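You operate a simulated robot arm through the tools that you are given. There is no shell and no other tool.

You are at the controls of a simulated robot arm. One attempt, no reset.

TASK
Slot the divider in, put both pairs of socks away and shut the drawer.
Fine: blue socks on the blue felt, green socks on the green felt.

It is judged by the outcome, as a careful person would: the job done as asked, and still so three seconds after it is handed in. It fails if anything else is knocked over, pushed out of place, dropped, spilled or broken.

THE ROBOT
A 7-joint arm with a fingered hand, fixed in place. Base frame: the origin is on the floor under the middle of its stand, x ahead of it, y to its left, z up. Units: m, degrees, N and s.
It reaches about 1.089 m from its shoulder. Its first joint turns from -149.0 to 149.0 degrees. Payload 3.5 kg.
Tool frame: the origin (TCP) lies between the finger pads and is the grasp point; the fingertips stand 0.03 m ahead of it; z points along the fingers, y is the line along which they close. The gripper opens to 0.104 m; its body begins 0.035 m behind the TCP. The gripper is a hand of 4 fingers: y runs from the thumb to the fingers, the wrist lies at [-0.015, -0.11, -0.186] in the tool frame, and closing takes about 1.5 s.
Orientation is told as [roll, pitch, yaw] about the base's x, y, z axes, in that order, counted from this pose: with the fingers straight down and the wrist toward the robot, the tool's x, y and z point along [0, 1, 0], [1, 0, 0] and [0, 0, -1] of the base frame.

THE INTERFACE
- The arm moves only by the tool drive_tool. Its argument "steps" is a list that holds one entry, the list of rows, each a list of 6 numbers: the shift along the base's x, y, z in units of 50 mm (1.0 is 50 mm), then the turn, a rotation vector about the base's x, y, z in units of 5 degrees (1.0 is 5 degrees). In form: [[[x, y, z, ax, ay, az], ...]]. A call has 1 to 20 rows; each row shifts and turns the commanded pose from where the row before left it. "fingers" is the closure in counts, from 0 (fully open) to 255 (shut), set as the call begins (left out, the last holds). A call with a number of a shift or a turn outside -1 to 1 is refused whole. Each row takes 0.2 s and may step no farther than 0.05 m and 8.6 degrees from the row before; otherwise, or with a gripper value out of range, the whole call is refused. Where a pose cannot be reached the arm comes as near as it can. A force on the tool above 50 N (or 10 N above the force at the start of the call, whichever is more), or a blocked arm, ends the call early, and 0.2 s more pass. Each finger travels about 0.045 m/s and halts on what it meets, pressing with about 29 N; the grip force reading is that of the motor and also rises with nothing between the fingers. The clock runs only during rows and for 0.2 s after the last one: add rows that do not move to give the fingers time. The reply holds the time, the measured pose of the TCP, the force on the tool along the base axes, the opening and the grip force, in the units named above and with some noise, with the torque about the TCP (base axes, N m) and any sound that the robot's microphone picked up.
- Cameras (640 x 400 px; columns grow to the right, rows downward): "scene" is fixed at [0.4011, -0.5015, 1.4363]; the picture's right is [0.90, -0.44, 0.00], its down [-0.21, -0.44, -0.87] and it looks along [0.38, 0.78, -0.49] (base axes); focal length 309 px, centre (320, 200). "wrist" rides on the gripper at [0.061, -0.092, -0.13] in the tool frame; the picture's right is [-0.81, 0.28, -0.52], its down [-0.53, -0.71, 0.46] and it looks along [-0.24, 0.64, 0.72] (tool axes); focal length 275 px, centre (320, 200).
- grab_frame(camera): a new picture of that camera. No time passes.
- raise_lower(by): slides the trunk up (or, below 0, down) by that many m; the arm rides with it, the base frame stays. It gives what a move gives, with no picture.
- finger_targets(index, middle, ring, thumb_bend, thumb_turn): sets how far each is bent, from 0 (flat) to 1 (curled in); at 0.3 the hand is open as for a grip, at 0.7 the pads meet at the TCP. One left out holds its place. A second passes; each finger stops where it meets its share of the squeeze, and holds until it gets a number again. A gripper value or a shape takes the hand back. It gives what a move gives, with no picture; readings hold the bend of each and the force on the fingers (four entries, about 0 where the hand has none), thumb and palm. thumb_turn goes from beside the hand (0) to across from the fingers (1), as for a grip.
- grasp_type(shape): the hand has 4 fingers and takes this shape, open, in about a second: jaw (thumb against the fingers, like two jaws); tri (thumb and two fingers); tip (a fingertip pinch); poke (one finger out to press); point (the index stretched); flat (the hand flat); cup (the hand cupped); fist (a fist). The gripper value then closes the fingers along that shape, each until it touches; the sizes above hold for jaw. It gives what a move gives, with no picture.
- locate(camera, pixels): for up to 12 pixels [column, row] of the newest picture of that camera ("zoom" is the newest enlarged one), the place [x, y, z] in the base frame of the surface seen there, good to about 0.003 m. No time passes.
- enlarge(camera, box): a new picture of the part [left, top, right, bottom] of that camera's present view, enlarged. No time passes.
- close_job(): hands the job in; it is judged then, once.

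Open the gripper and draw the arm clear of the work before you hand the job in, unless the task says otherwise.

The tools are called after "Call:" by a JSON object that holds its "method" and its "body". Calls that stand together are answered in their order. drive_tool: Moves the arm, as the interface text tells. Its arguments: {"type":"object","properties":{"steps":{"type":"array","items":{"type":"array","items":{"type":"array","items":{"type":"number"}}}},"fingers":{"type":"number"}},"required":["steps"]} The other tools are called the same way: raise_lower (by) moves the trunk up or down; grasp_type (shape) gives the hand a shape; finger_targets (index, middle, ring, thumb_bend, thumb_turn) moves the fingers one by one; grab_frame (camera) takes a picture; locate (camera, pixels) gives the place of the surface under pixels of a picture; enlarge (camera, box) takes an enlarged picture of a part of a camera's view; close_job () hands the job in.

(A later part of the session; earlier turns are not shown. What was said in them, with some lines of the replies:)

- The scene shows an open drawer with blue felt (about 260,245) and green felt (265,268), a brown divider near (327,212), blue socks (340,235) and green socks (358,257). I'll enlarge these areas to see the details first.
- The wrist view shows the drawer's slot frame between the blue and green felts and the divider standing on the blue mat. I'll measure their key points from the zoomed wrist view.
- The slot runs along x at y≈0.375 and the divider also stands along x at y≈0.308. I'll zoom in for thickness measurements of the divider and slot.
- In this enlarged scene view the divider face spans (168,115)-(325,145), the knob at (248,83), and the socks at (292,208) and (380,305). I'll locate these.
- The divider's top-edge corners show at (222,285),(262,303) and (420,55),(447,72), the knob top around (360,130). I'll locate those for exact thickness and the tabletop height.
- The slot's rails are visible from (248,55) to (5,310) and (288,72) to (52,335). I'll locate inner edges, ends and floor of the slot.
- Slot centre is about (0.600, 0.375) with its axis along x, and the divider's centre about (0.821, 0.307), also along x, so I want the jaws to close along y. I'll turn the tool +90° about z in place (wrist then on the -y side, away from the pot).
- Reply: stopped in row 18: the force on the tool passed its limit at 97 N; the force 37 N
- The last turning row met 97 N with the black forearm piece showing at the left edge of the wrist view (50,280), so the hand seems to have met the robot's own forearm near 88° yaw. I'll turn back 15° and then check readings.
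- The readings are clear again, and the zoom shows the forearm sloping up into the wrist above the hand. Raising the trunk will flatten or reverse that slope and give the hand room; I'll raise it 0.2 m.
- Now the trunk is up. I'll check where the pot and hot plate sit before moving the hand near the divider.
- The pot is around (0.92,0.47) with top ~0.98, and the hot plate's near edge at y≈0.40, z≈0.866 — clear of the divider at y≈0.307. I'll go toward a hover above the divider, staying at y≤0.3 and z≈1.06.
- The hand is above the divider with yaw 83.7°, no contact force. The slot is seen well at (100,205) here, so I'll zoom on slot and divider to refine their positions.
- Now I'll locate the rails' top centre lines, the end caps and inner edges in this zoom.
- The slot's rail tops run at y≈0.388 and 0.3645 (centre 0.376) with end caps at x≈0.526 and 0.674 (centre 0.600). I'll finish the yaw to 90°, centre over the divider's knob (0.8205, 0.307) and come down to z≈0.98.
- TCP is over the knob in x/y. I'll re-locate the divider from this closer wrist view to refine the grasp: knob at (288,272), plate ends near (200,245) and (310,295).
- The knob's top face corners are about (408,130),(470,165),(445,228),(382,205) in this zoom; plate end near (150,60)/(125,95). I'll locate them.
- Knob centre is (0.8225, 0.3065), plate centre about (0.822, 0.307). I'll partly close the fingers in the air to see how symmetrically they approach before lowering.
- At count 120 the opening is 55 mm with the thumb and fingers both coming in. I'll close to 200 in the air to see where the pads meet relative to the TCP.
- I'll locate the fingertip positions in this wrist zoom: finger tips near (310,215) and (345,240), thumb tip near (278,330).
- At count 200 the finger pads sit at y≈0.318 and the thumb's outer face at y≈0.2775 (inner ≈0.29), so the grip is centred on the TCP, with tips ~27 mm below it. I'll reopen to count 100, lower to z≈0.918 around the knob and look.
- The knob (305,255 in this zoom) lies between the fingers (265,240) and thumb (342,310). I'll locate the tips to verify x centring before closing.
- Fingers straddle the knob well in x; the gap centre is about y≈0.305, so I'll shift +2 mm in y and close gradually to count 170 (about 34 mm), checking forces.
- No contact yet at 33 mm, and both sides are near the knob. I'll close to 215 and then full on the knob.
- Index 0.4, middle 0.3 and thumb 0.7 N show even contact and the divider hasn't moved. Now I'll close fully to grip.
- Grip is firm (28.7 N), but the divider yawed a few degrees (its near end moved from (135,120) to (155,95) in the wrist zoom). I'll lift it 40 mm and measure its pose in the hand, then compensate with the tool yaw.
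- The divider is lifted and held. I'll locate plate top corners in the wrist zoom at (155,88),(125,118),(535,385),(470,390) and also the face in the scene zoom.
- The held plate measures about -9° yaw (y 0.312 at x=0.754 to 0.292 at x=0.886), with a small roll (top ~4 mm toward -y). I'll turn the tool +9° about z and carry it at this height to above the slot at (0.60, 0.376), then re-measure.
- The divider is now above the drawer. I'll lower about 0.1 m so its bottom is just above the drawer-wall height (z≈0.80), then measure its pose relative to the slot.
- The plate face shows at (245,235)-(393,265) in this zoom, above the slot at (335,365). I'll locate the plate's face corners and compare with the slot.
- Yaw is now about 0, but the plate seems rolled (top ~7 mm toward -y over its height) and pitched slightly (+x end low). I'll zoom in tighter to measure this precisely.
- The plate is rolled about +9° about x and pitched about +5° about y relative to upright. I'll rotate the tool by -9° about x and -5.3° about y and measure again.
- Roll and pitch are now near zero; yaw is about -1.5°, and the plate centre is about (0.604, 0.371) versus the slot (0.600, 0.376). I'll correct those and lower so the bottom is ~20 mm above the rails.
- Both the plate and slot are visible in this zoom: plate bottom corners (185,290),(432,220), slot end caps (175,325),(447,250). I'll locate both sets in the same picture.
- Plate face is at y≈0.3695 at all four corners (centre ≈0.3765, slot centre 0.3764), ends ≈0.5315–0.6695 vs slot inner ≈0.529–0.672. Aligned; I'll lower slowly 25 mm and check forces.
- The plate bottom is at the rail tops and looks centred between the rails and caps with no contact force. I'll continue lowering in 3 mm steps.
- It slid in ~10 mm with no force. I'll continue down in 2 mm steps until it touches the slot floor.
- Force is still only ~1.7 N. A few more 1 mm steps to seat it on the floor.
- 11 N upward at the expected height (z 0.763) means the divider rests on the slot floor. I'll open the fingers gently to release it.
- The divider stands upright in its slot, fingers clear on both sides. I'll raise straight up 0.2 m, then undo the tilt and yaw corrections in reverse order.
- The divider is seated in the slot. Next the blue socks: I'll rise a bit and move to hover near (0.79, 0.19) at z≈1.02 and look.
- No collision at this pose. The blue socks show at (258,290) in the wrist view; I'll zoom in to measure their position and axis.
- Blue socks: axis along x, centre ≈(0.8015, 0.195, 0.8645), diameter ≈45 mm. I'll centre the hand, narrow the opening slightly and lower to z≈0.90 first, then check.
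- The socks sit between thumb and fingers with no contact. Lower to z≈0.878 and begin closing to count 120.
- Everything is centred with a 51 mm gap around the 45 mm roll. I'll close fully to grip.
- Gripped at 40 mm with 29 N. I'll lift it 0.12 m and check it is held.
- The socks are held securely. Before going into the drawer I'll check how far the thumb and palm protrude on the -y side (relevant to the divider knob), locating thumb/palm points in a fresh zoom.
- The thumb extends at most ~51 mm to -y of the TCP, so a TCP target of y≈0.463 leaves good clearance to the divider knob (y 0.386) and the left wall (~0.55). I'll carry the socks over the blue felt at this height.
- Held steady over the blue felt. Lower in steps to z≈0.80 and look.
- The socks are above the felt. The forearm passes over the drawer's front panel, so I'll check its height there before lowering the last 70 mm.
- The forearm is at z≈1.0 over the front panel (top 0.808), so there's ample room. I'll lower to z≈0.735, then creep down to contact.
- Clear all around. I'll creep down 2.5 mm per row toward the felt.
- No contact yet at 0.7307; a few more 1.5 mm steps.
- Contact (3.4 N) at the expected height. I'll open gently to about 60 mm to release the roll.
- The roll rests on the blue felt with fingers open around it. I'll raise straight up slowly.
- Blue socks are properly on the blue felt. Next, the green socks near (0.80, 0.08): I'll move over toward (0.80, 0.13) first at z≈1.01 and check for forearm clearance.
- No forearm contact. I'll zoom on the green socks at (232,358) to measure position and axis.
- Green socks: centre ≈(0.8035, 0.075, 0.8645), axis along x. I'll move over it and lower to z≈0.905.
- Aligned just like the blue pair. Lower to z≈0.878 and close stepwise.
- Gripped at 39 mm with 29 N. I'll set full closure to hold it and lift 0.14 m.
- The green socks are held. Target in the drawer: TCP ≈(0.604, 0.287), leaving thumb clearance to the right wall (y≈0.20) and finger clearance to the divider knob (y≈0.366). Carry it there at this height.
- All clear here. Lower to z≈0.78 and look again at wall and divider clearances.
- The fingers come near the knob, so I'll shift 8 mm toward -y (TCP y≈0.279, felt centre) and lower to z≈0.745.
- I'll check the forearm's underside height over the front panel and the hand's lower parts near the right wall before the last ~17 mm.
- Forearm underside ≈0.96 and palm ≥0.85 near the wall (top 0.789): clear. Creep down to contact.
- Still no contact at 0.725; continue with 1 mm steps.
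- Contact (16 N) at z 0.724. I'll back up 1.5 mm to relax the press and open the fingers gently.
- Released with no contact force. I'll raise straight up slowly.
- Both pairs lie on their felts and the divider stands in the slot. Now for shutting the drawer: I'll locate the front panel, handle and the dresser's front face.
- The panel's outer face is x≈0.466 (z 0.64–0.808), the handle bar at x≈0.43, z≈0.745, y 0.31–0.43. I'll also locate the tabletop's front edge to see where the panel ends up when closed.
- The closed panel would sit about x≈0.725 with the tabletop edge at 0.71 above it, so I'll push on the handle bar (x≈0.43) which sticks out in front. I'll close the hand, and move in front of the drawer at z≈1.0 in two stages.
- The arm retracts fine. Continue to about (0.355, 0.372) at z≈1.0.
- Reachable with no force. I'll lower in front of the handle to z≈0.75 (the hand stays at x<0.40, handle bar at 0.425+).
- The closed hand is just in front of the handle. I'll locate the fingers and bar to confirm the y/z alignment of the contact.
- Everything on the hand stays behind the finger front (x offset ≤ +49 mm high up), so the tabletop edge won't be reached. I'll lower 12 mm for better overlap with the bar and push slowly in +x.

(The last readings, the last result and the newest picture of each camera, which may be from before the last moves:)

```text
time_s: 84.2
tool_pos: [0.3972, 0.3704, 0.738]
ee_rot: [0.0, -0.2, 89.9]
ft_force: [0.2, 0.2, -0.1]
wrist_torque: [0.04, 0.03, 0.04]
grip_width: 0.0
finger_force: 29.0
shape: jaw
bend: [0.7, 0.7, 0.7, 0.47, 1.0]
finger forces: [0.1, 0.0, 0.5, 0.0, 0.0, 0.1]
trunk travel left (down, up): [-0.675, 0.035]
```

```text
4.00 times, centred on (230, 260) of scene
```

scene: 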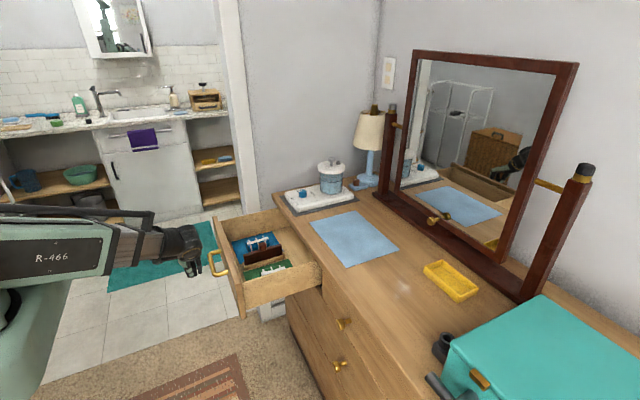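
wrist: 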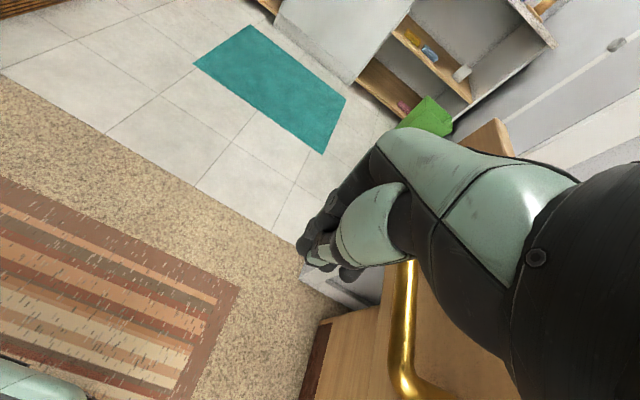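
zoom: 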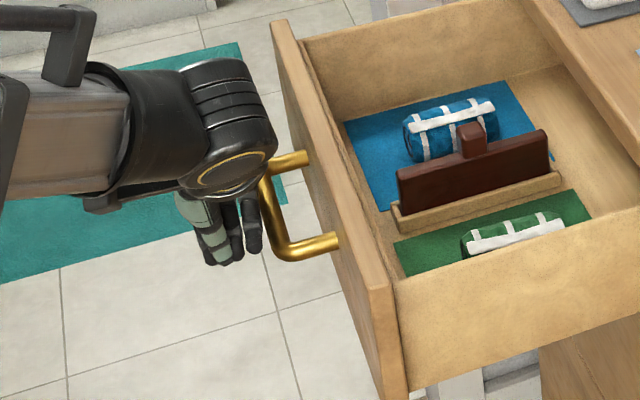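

The ring finger shows 0.5 N: it has met the handle bar. I'll push on, 7 mm per row, and watch the force.

Call:
{"method": "drive_tool", "body": {"steps": [[[0.08, 0, 0, 0, 0, 0], [0.1, 0, 0, 0, 0, 0], [0.12, 0, 0, 0, 0, 0], [0.14, 0, 0, 0, 0, 0], [0.14, 0, 0, 0, 0, 0], [0.14, 0, 0, 0, 0, 0], [0.14, 0, 0, 0, 0, 0], [0.14, 0, 0, 0, 0, 0], [0.1, 0, 0, 0, 0, 0], [0.05, 0, 0, 0, 0, 0], [0, 0, 0, 0, 0, 0]]]}}

Call:
{"method": "grab_frame", "body": {"camera": "scene"}}

Call:
{"method": "enlarge", "body": {"camera": "scene", "box": [180, 210, 300, 310]}}

```text
time_s: 86.6
tool_pos: [0.4536, 0.3702, 0.7379]
ee_rot: [0.1, -0.3, 89.9]
ft_force: [-0.3, -1.0, -0.3]
wrist_torque: [-0.04, 0.03, 0.02]
grip_width: 0.0002
finger_force: 28.8
shape: jaw
bend: [0.7, 0.7, 0.7, 0.47, 1.0]
finger forces: [0.1, 0.0, 0.8, 0.0, 0.0, 0.0]
trunk travel left (down, up): [-0.675, 0.035]
```

```text
taken
```

scene: 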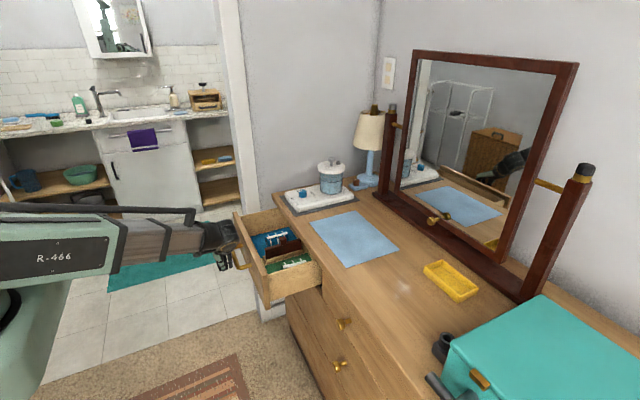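

```text
4.00 times, centred on (240, 260) of scene
```

zoom: 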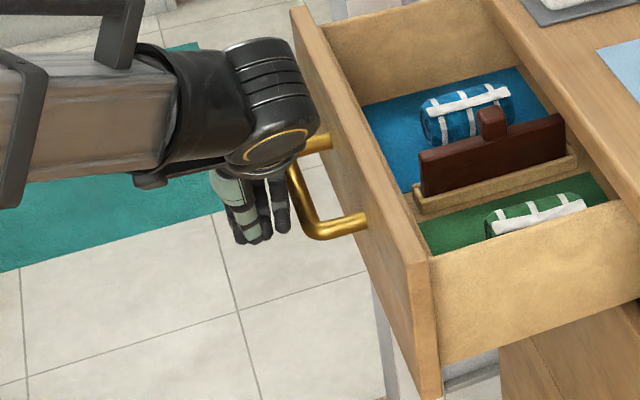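

The drawer slides in smoothly with its contents in place. Continue pushing another ~0.1 m.

Call:
{"method": "drive_tool", "body": {"steps": [[[0.08, 0, 0, 0, 0, 0], [0.12, 0, 0, 0, 0, 0], [0.15, 0, 0, 0, 0, 0], [0.16, 0, 0, 0, 0, 0], [0.16, 0, 0, 0, 0, 0], [0.16, 0, 0, 0, 0, 0], [0.16, 0, 0, 0, 0, 0], [0.16, 0, 0, 0, 0, 0], [0.16, 0, 0, 0, 0, 0], [0.16, 0, 0, 0, 0, 0], [0.16, 0, 0, 0, 0, 0], [0.16, 0, 0, 0, 0, 0], [0.1, 0, 0, 0, 0, 0], [0.05, 0, 0, 0, 0, 0], [0, 0, 0, 0, 0, 0]]]}}

Call:
{"method": "grab_frame", "body": {"camera": "scene"}}

Call:
{"method": "enlarge", "body": {"camera": "scene", "box": [200, 190, 330, 310]}}

```text
time_s: 89.8
tool_pos: [0.552, 0.3701, 0.7374]
ee_rot: [0.2, -0.2, 89.9]
ft_force: [-0.6, 0.2, 0.6]
wrist_torque: [-0.01, -0.04, 0.0]
grip_width: 0.0
finger_force: 28.2
shape: jaw
bend: [0.7, 0.7, 0.7, 0.47, 1.0]
finger forces: [0.0, 0.0, 0.8, 0.0, 0.0, 0.0]
trunk travel left (down, up): [-0.675, 0.035]
```

```text
taken
```

scene: 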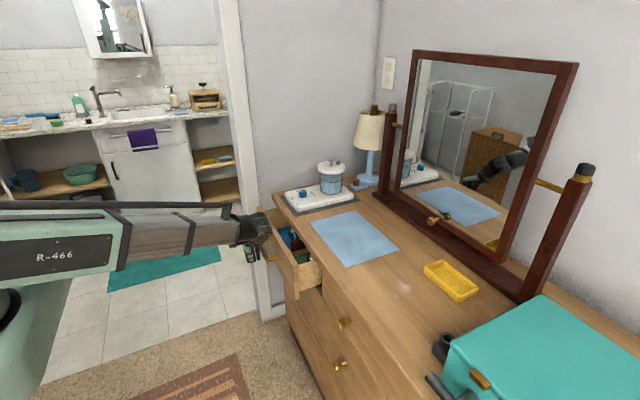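

```text
3.33 times, centred on (265, 250) of scene
```

zoom: 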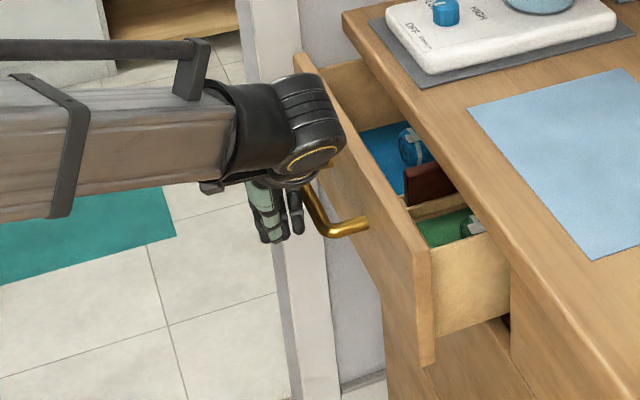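

It continues smoothly; about 0.1 m remains. I'll push 70 mm more, then slow down.

Call:
{"method": "drive_tool", "body": {"steps": [[[0.08, 0, 0, 0, 0, 0], [0.12, 0, 0, 0, 0, 0], [0.15, 0, 0, 0, 0, 0], [0.16, 0, 0, 0, 0, 0], [0.16, 0, 0, 0, 0, 0], [0.16, 0, 0, 0, 0, 0], [0.16, 0, 0, 0, 0, 0], [0.15, 0, 0, 0, 0, 0], [0.12, 0, 0, 0, 0, 0], [0.08, 0, 0, 0, 0, 0], [0, 0, 0, 0, 0, 0]]]}}

Call:
{"method": "grab_frame", "body": {"camera": "scene"}}

Call:
{"method": "enlarge", "body": {"camera": "scene", "box": [200, 190, 330, 310]}}

```text
time_s: 92.2
tool_pos: [0.619, 0.3705, 0.7362]
ee_rot: [0.1, -0.2, 89.8]
ft_force: [-0.4, -0.2, 0.0]
wrist_torque: [0.01, 0.02, 0.01]
grip_width: 0.0003
finger_force: 29.7
shape: jaw
bend: [0.7, 0.7, 0.7, 0.47, 1.0]
finger forces: [0.0, 0.0, 0.5, 0.0, 0.0, 0.0]
trunk travel left (down, up): [-0.675, 0.035]
```

```text
taken
```

scene: 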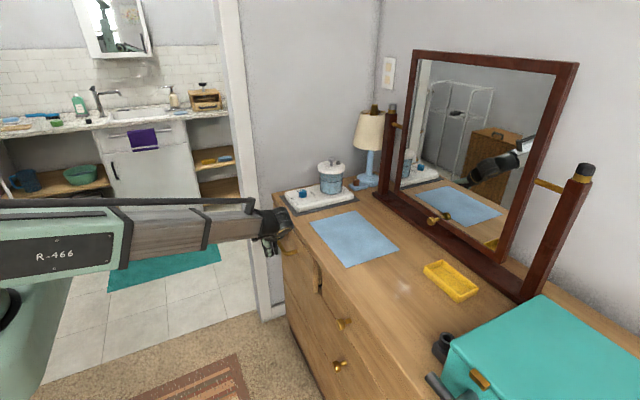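

```text
3.33 times, centred on (265, 250) of scene
```

zoom: 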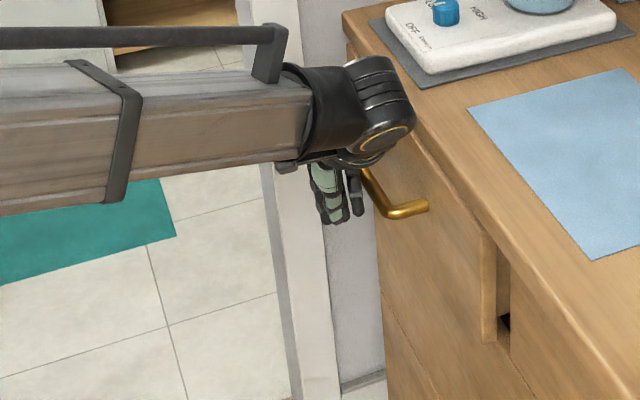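

Almost shut: a gap of about 20–30 mm remains at (500,310). Push on with 2.5 mm rows until force rises.

Call:
{"method": "drive_tool", "body": {"steps": [[[0.05, 0, 0, 0, 0, 0], [0.05, 0, 0, 0, 0, 0], [0.05, 0, 0, 0, 0, 0], [0.05, 0, 0, 0, 0, 0], [0.05, 0, 0, 0, 0, 0], [0.05, 0, 0, 0, 0, 0], [0.05, 0, 0, 0, 0, 0], [0, 0, 0, 0, 0, 0]]]}}

Call:
{"method": "enlarge", "body": {"camera": "scene", "box": [240, 190, 350, 310]}}

```text
time_s: 94.0
tool_pos: [0.636, 0.3724, 0.7374]
ee_rot: [0.1, -0.2, 89.9]
ft_force: [-0.3, 0.4, 0.2]
wrist_torque: [-0.02, 0.01, 0.0]
grip_width: 0.0
finger_force: 28.8
shape: jaw
bend: [0.7, 0.7, 0.7, 0.47, 1.0]
finger forces: [0.0, 0.0, 0.1, 0.1, 0.1, 0.0]
trunk travel left (down, up): [-0.675, 0.035]
```

```text
3.33 times, centred on (295, 250) of scene
```

zoom: 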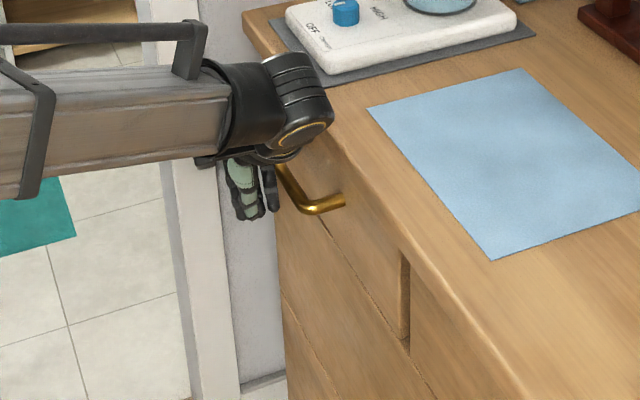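

The finger force dropped to ~0. I'll locate the panel face and the neighbouring drawer front to see whether it is flush.

Call:
{"method": "locate", "body": {"camera": "zoom", "pixels": [[380, 285], [395, 320], [340, 240], [360, 275], [425, 300], [440, 340], [430, 330], [330, 300], [310, 205], [345, 200], [270, 195], [405, 300]]}}

Call:
{"method": "enlarge", "body": {"camera": "scene", "box": [290, 235, 350, 305]}}

```text
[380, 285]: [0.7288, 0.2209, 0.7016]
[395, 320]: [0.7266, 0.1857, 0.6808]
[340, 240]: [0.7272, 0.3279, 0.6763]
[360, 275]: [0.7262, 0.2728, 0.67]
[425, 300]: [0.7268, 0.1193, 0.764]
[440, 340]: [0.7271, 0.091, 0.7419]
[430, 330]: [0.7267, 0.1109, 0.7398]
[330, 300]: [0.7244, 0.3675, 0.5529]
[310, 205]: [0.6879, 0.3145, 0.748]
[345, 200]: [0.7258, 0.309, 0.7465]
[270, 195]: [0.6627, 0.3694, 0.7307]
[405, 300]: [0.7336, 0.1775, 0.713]
```

```text
5.71 times, centred on (320, 270) of scene
```

zoom: 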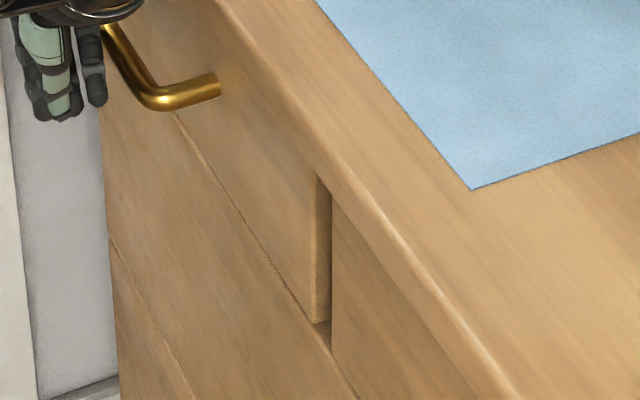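

The panel face is at x≈0.727, flush with the neighbouring front (0.727); the drawer seems to have run home. I'll push a bit more to confirm it is against its stop.

Call:
{"method": "drive_tool", "body": {"steps": [[[0.05, 0, 0, 0, 0, 0], [0.05, 0, 0, 0, 0, 0], [0.05, 0, 0, 0, 0, 0], [0.04, 0, 0, 0, 0, 0], [0.04, 0, 0, 0, 0, 0], [0, 0, 0, 0, 0, 0]]]}}

Call:
{"method": "enlarge", "body": {"camera": "scene", "box": [290, 235, 350, 305]}}

```text
time_s: 95.4
tool_pos: [0.6424, 0.3716, 0.7394]
ee_rot: [0.3, -0.2, 90.2]
ft_force: [-42.3, -1.8, -6.1]
wrist_torque: [-0.09, -0.04, 0.54]
grip_width: 0.0001
finger_force: 28.7
shape: jaw
bend: [0.7, 0.7, 0.7, 0.47, 1.0]
finger forces: [0.0, 0.0, 41.8, 0.0, 0.0, 0.1]
trunk travel left (down, up): [-0.675, 0.035]
```

```text
5.71 times, centred on (320, 270) of scene
```

zoom: 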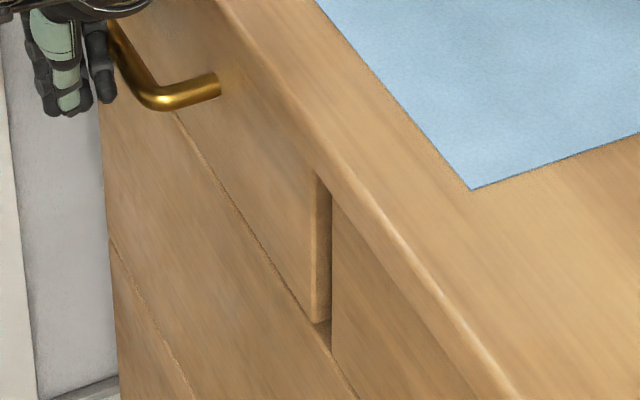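

42 N with no further motion: the drawer is fully shut against its stop. I'll back off in -x, away from the handle.

Call:
{"method": "drive_tool", "body": {"steps": [[[-0.15, 0, 0, 0, 0, 0], [-0.3, 0, 0, 0, 0, 0], [-0.6, 0, 0, 0, 0, 0], [-0.8, 0, 0, 0, 0, 0], [-0.8, 0, 0, 0, 0, 0], [-0.8, 0, 0, 0, 0, 0], [0, 0, 0.8, 0, 0, 0], [0, 0, 0.8, 0, 0, 0], [0, 0, 0.8, 0, 0, 0], [0, 0, 0.8, 0, 0, 0], [0, 0, 0.8, 0, 0, 0], [0, 0, 0, 0, 0, 0]]]}}

Call:
{"method": "grab_frame", "body": {"camera": "scene"}}

Call:
{"method": "enlarge", "body": {"camera": "scene", "box": [240, 160, 400, 310]}}

```text
time_s: 98.0
tool_pos: [0.4757, 0.3713, 0.9355]
ee_rot: [0.1, -0.3, 89.8]
ft_force: [0.9, 0.1, 0.7]
wrist_torque: [0.0, -0.02, 0.01]
grip_width: 0.0
finger_force: 28.8
shape: jaw
bend: [0.7, 0.7, 0.7, 0.47, 1.0]
finger forces: [0.0, 0.0, 0.1, 0.0, 0.1, 0.0]
trunk travel left (down, up): [-0.675, 0.035]
```

```text
taken
```

scene: 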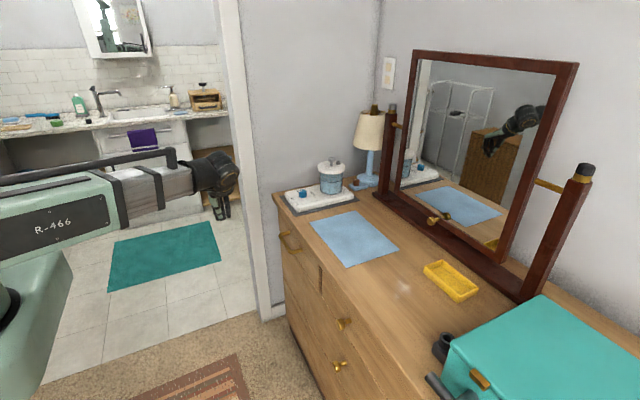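

```text
2.67 times, centred on (320, 235) of scene
```

zoom: 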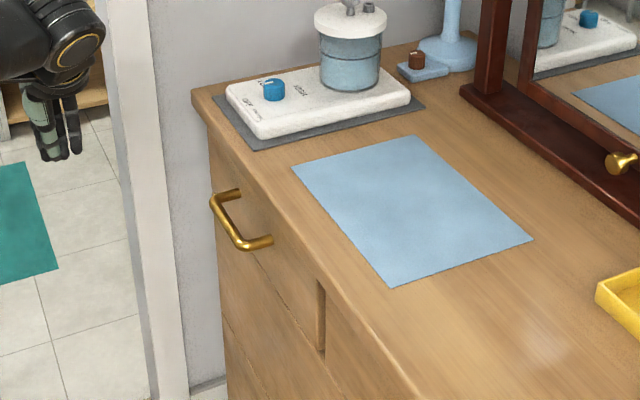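

The drawer is shut and everything else looks untouched. I'll confirm the panel stayed flush, and open the hand with the arm clear.

Call:
{"method": "locate", "body": {"camera": "zoom", "pixels": [[300, 300], [280, 270], [245, 170], [350, 320], [370, 350], [310, 330]]}}

Call:
{"method": "drive_tool", "body": {"steps": [[[-0.6, 0, 0.3, 0, 0, 0], [-0.6, 0, 0.3, 0, 0, 0], [0, 0, 0, 0, 0, 0], [0, 0, 0, 0, 0, 0], [0, 0, 0, 0, 0, 0], [0, 0, 0, 0, 0, 0], [0, 0, 0, 0, 0, 0], [0, 0, 0, 0, 0, 0], [0, 0, 0, 0, 0, 0], [0, 0, 0, 0, 0, 0]]], "fingers": 0}}

Call:
{"method": "grab_frame", "body": {"camera": "scene"}}

```text
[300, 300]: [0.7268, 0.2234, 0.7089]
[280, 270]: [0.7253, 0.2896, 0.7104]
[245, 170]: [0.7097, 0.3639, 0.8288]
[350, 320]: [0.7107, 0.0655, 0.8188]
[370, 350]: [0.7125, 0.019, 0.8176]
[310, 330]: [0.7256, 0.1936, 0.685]
```

```text
time_s: 100.2
tool_pos: [0.4164, 0.3715, 0.9674]
ee_rot: [0.1, -0.1, 89.8]
ft_force: [1.2, -0.2, 0.0]
wrist_torque: [0.01, 0.02, 0.0]
grip_width: 0.1039
finger_force: 0.1
shape: jaw
bend: [0.3, 0.3, 0.3, 0.3, 0.98]
finger forces: [0.0, 0.1, 0.0, 0.1, 0.0, 0.0]
trunk travel left (down, up): [-0.675, 0.035]
```

```text
taken
```

scene: 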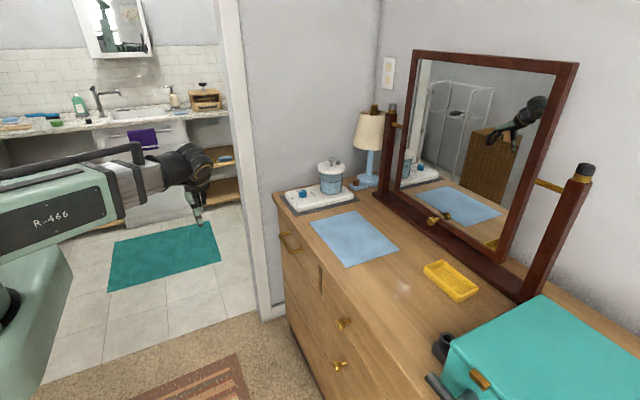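

The panel is flush at x≈0.726, the hand is open and well clear, and the hot plate, pot, lamp, tray and mirror are all where they were. I'm handing the job in.

Call:
{"method": "close_job", "body": {}}

```text
The job is handed in.
```

The job is done and handed in. The divider is seated in its slot, the blue socks are on the blue felt, the green socks are on the green felt, and the drawer is shut.

- **Divider:** it turned a little in the grip as I picked it up, so I straightened it over the slot. It then went in without force and rests on the slot floor.
- **Socks:** I set each pair down on its felt before letting go. My last clear view inside, with the drawer about 10 cm from shut, showed nothing had shifted.
- **Drawer:** I pushed it by the handle until it met its stop. The front measured flush with the drawer front beside it, and it stayed there when I backed away.
- **Other items:** the pot, hot plate, lamp, tray and mirror all looked unmoved in the final picture.

Early on, while turning the hand in the air, it pressed against the robot's own forearm (97 N) and the move stopped. Nothing else was touched. I raised the trunk after that and it didn't happen again.
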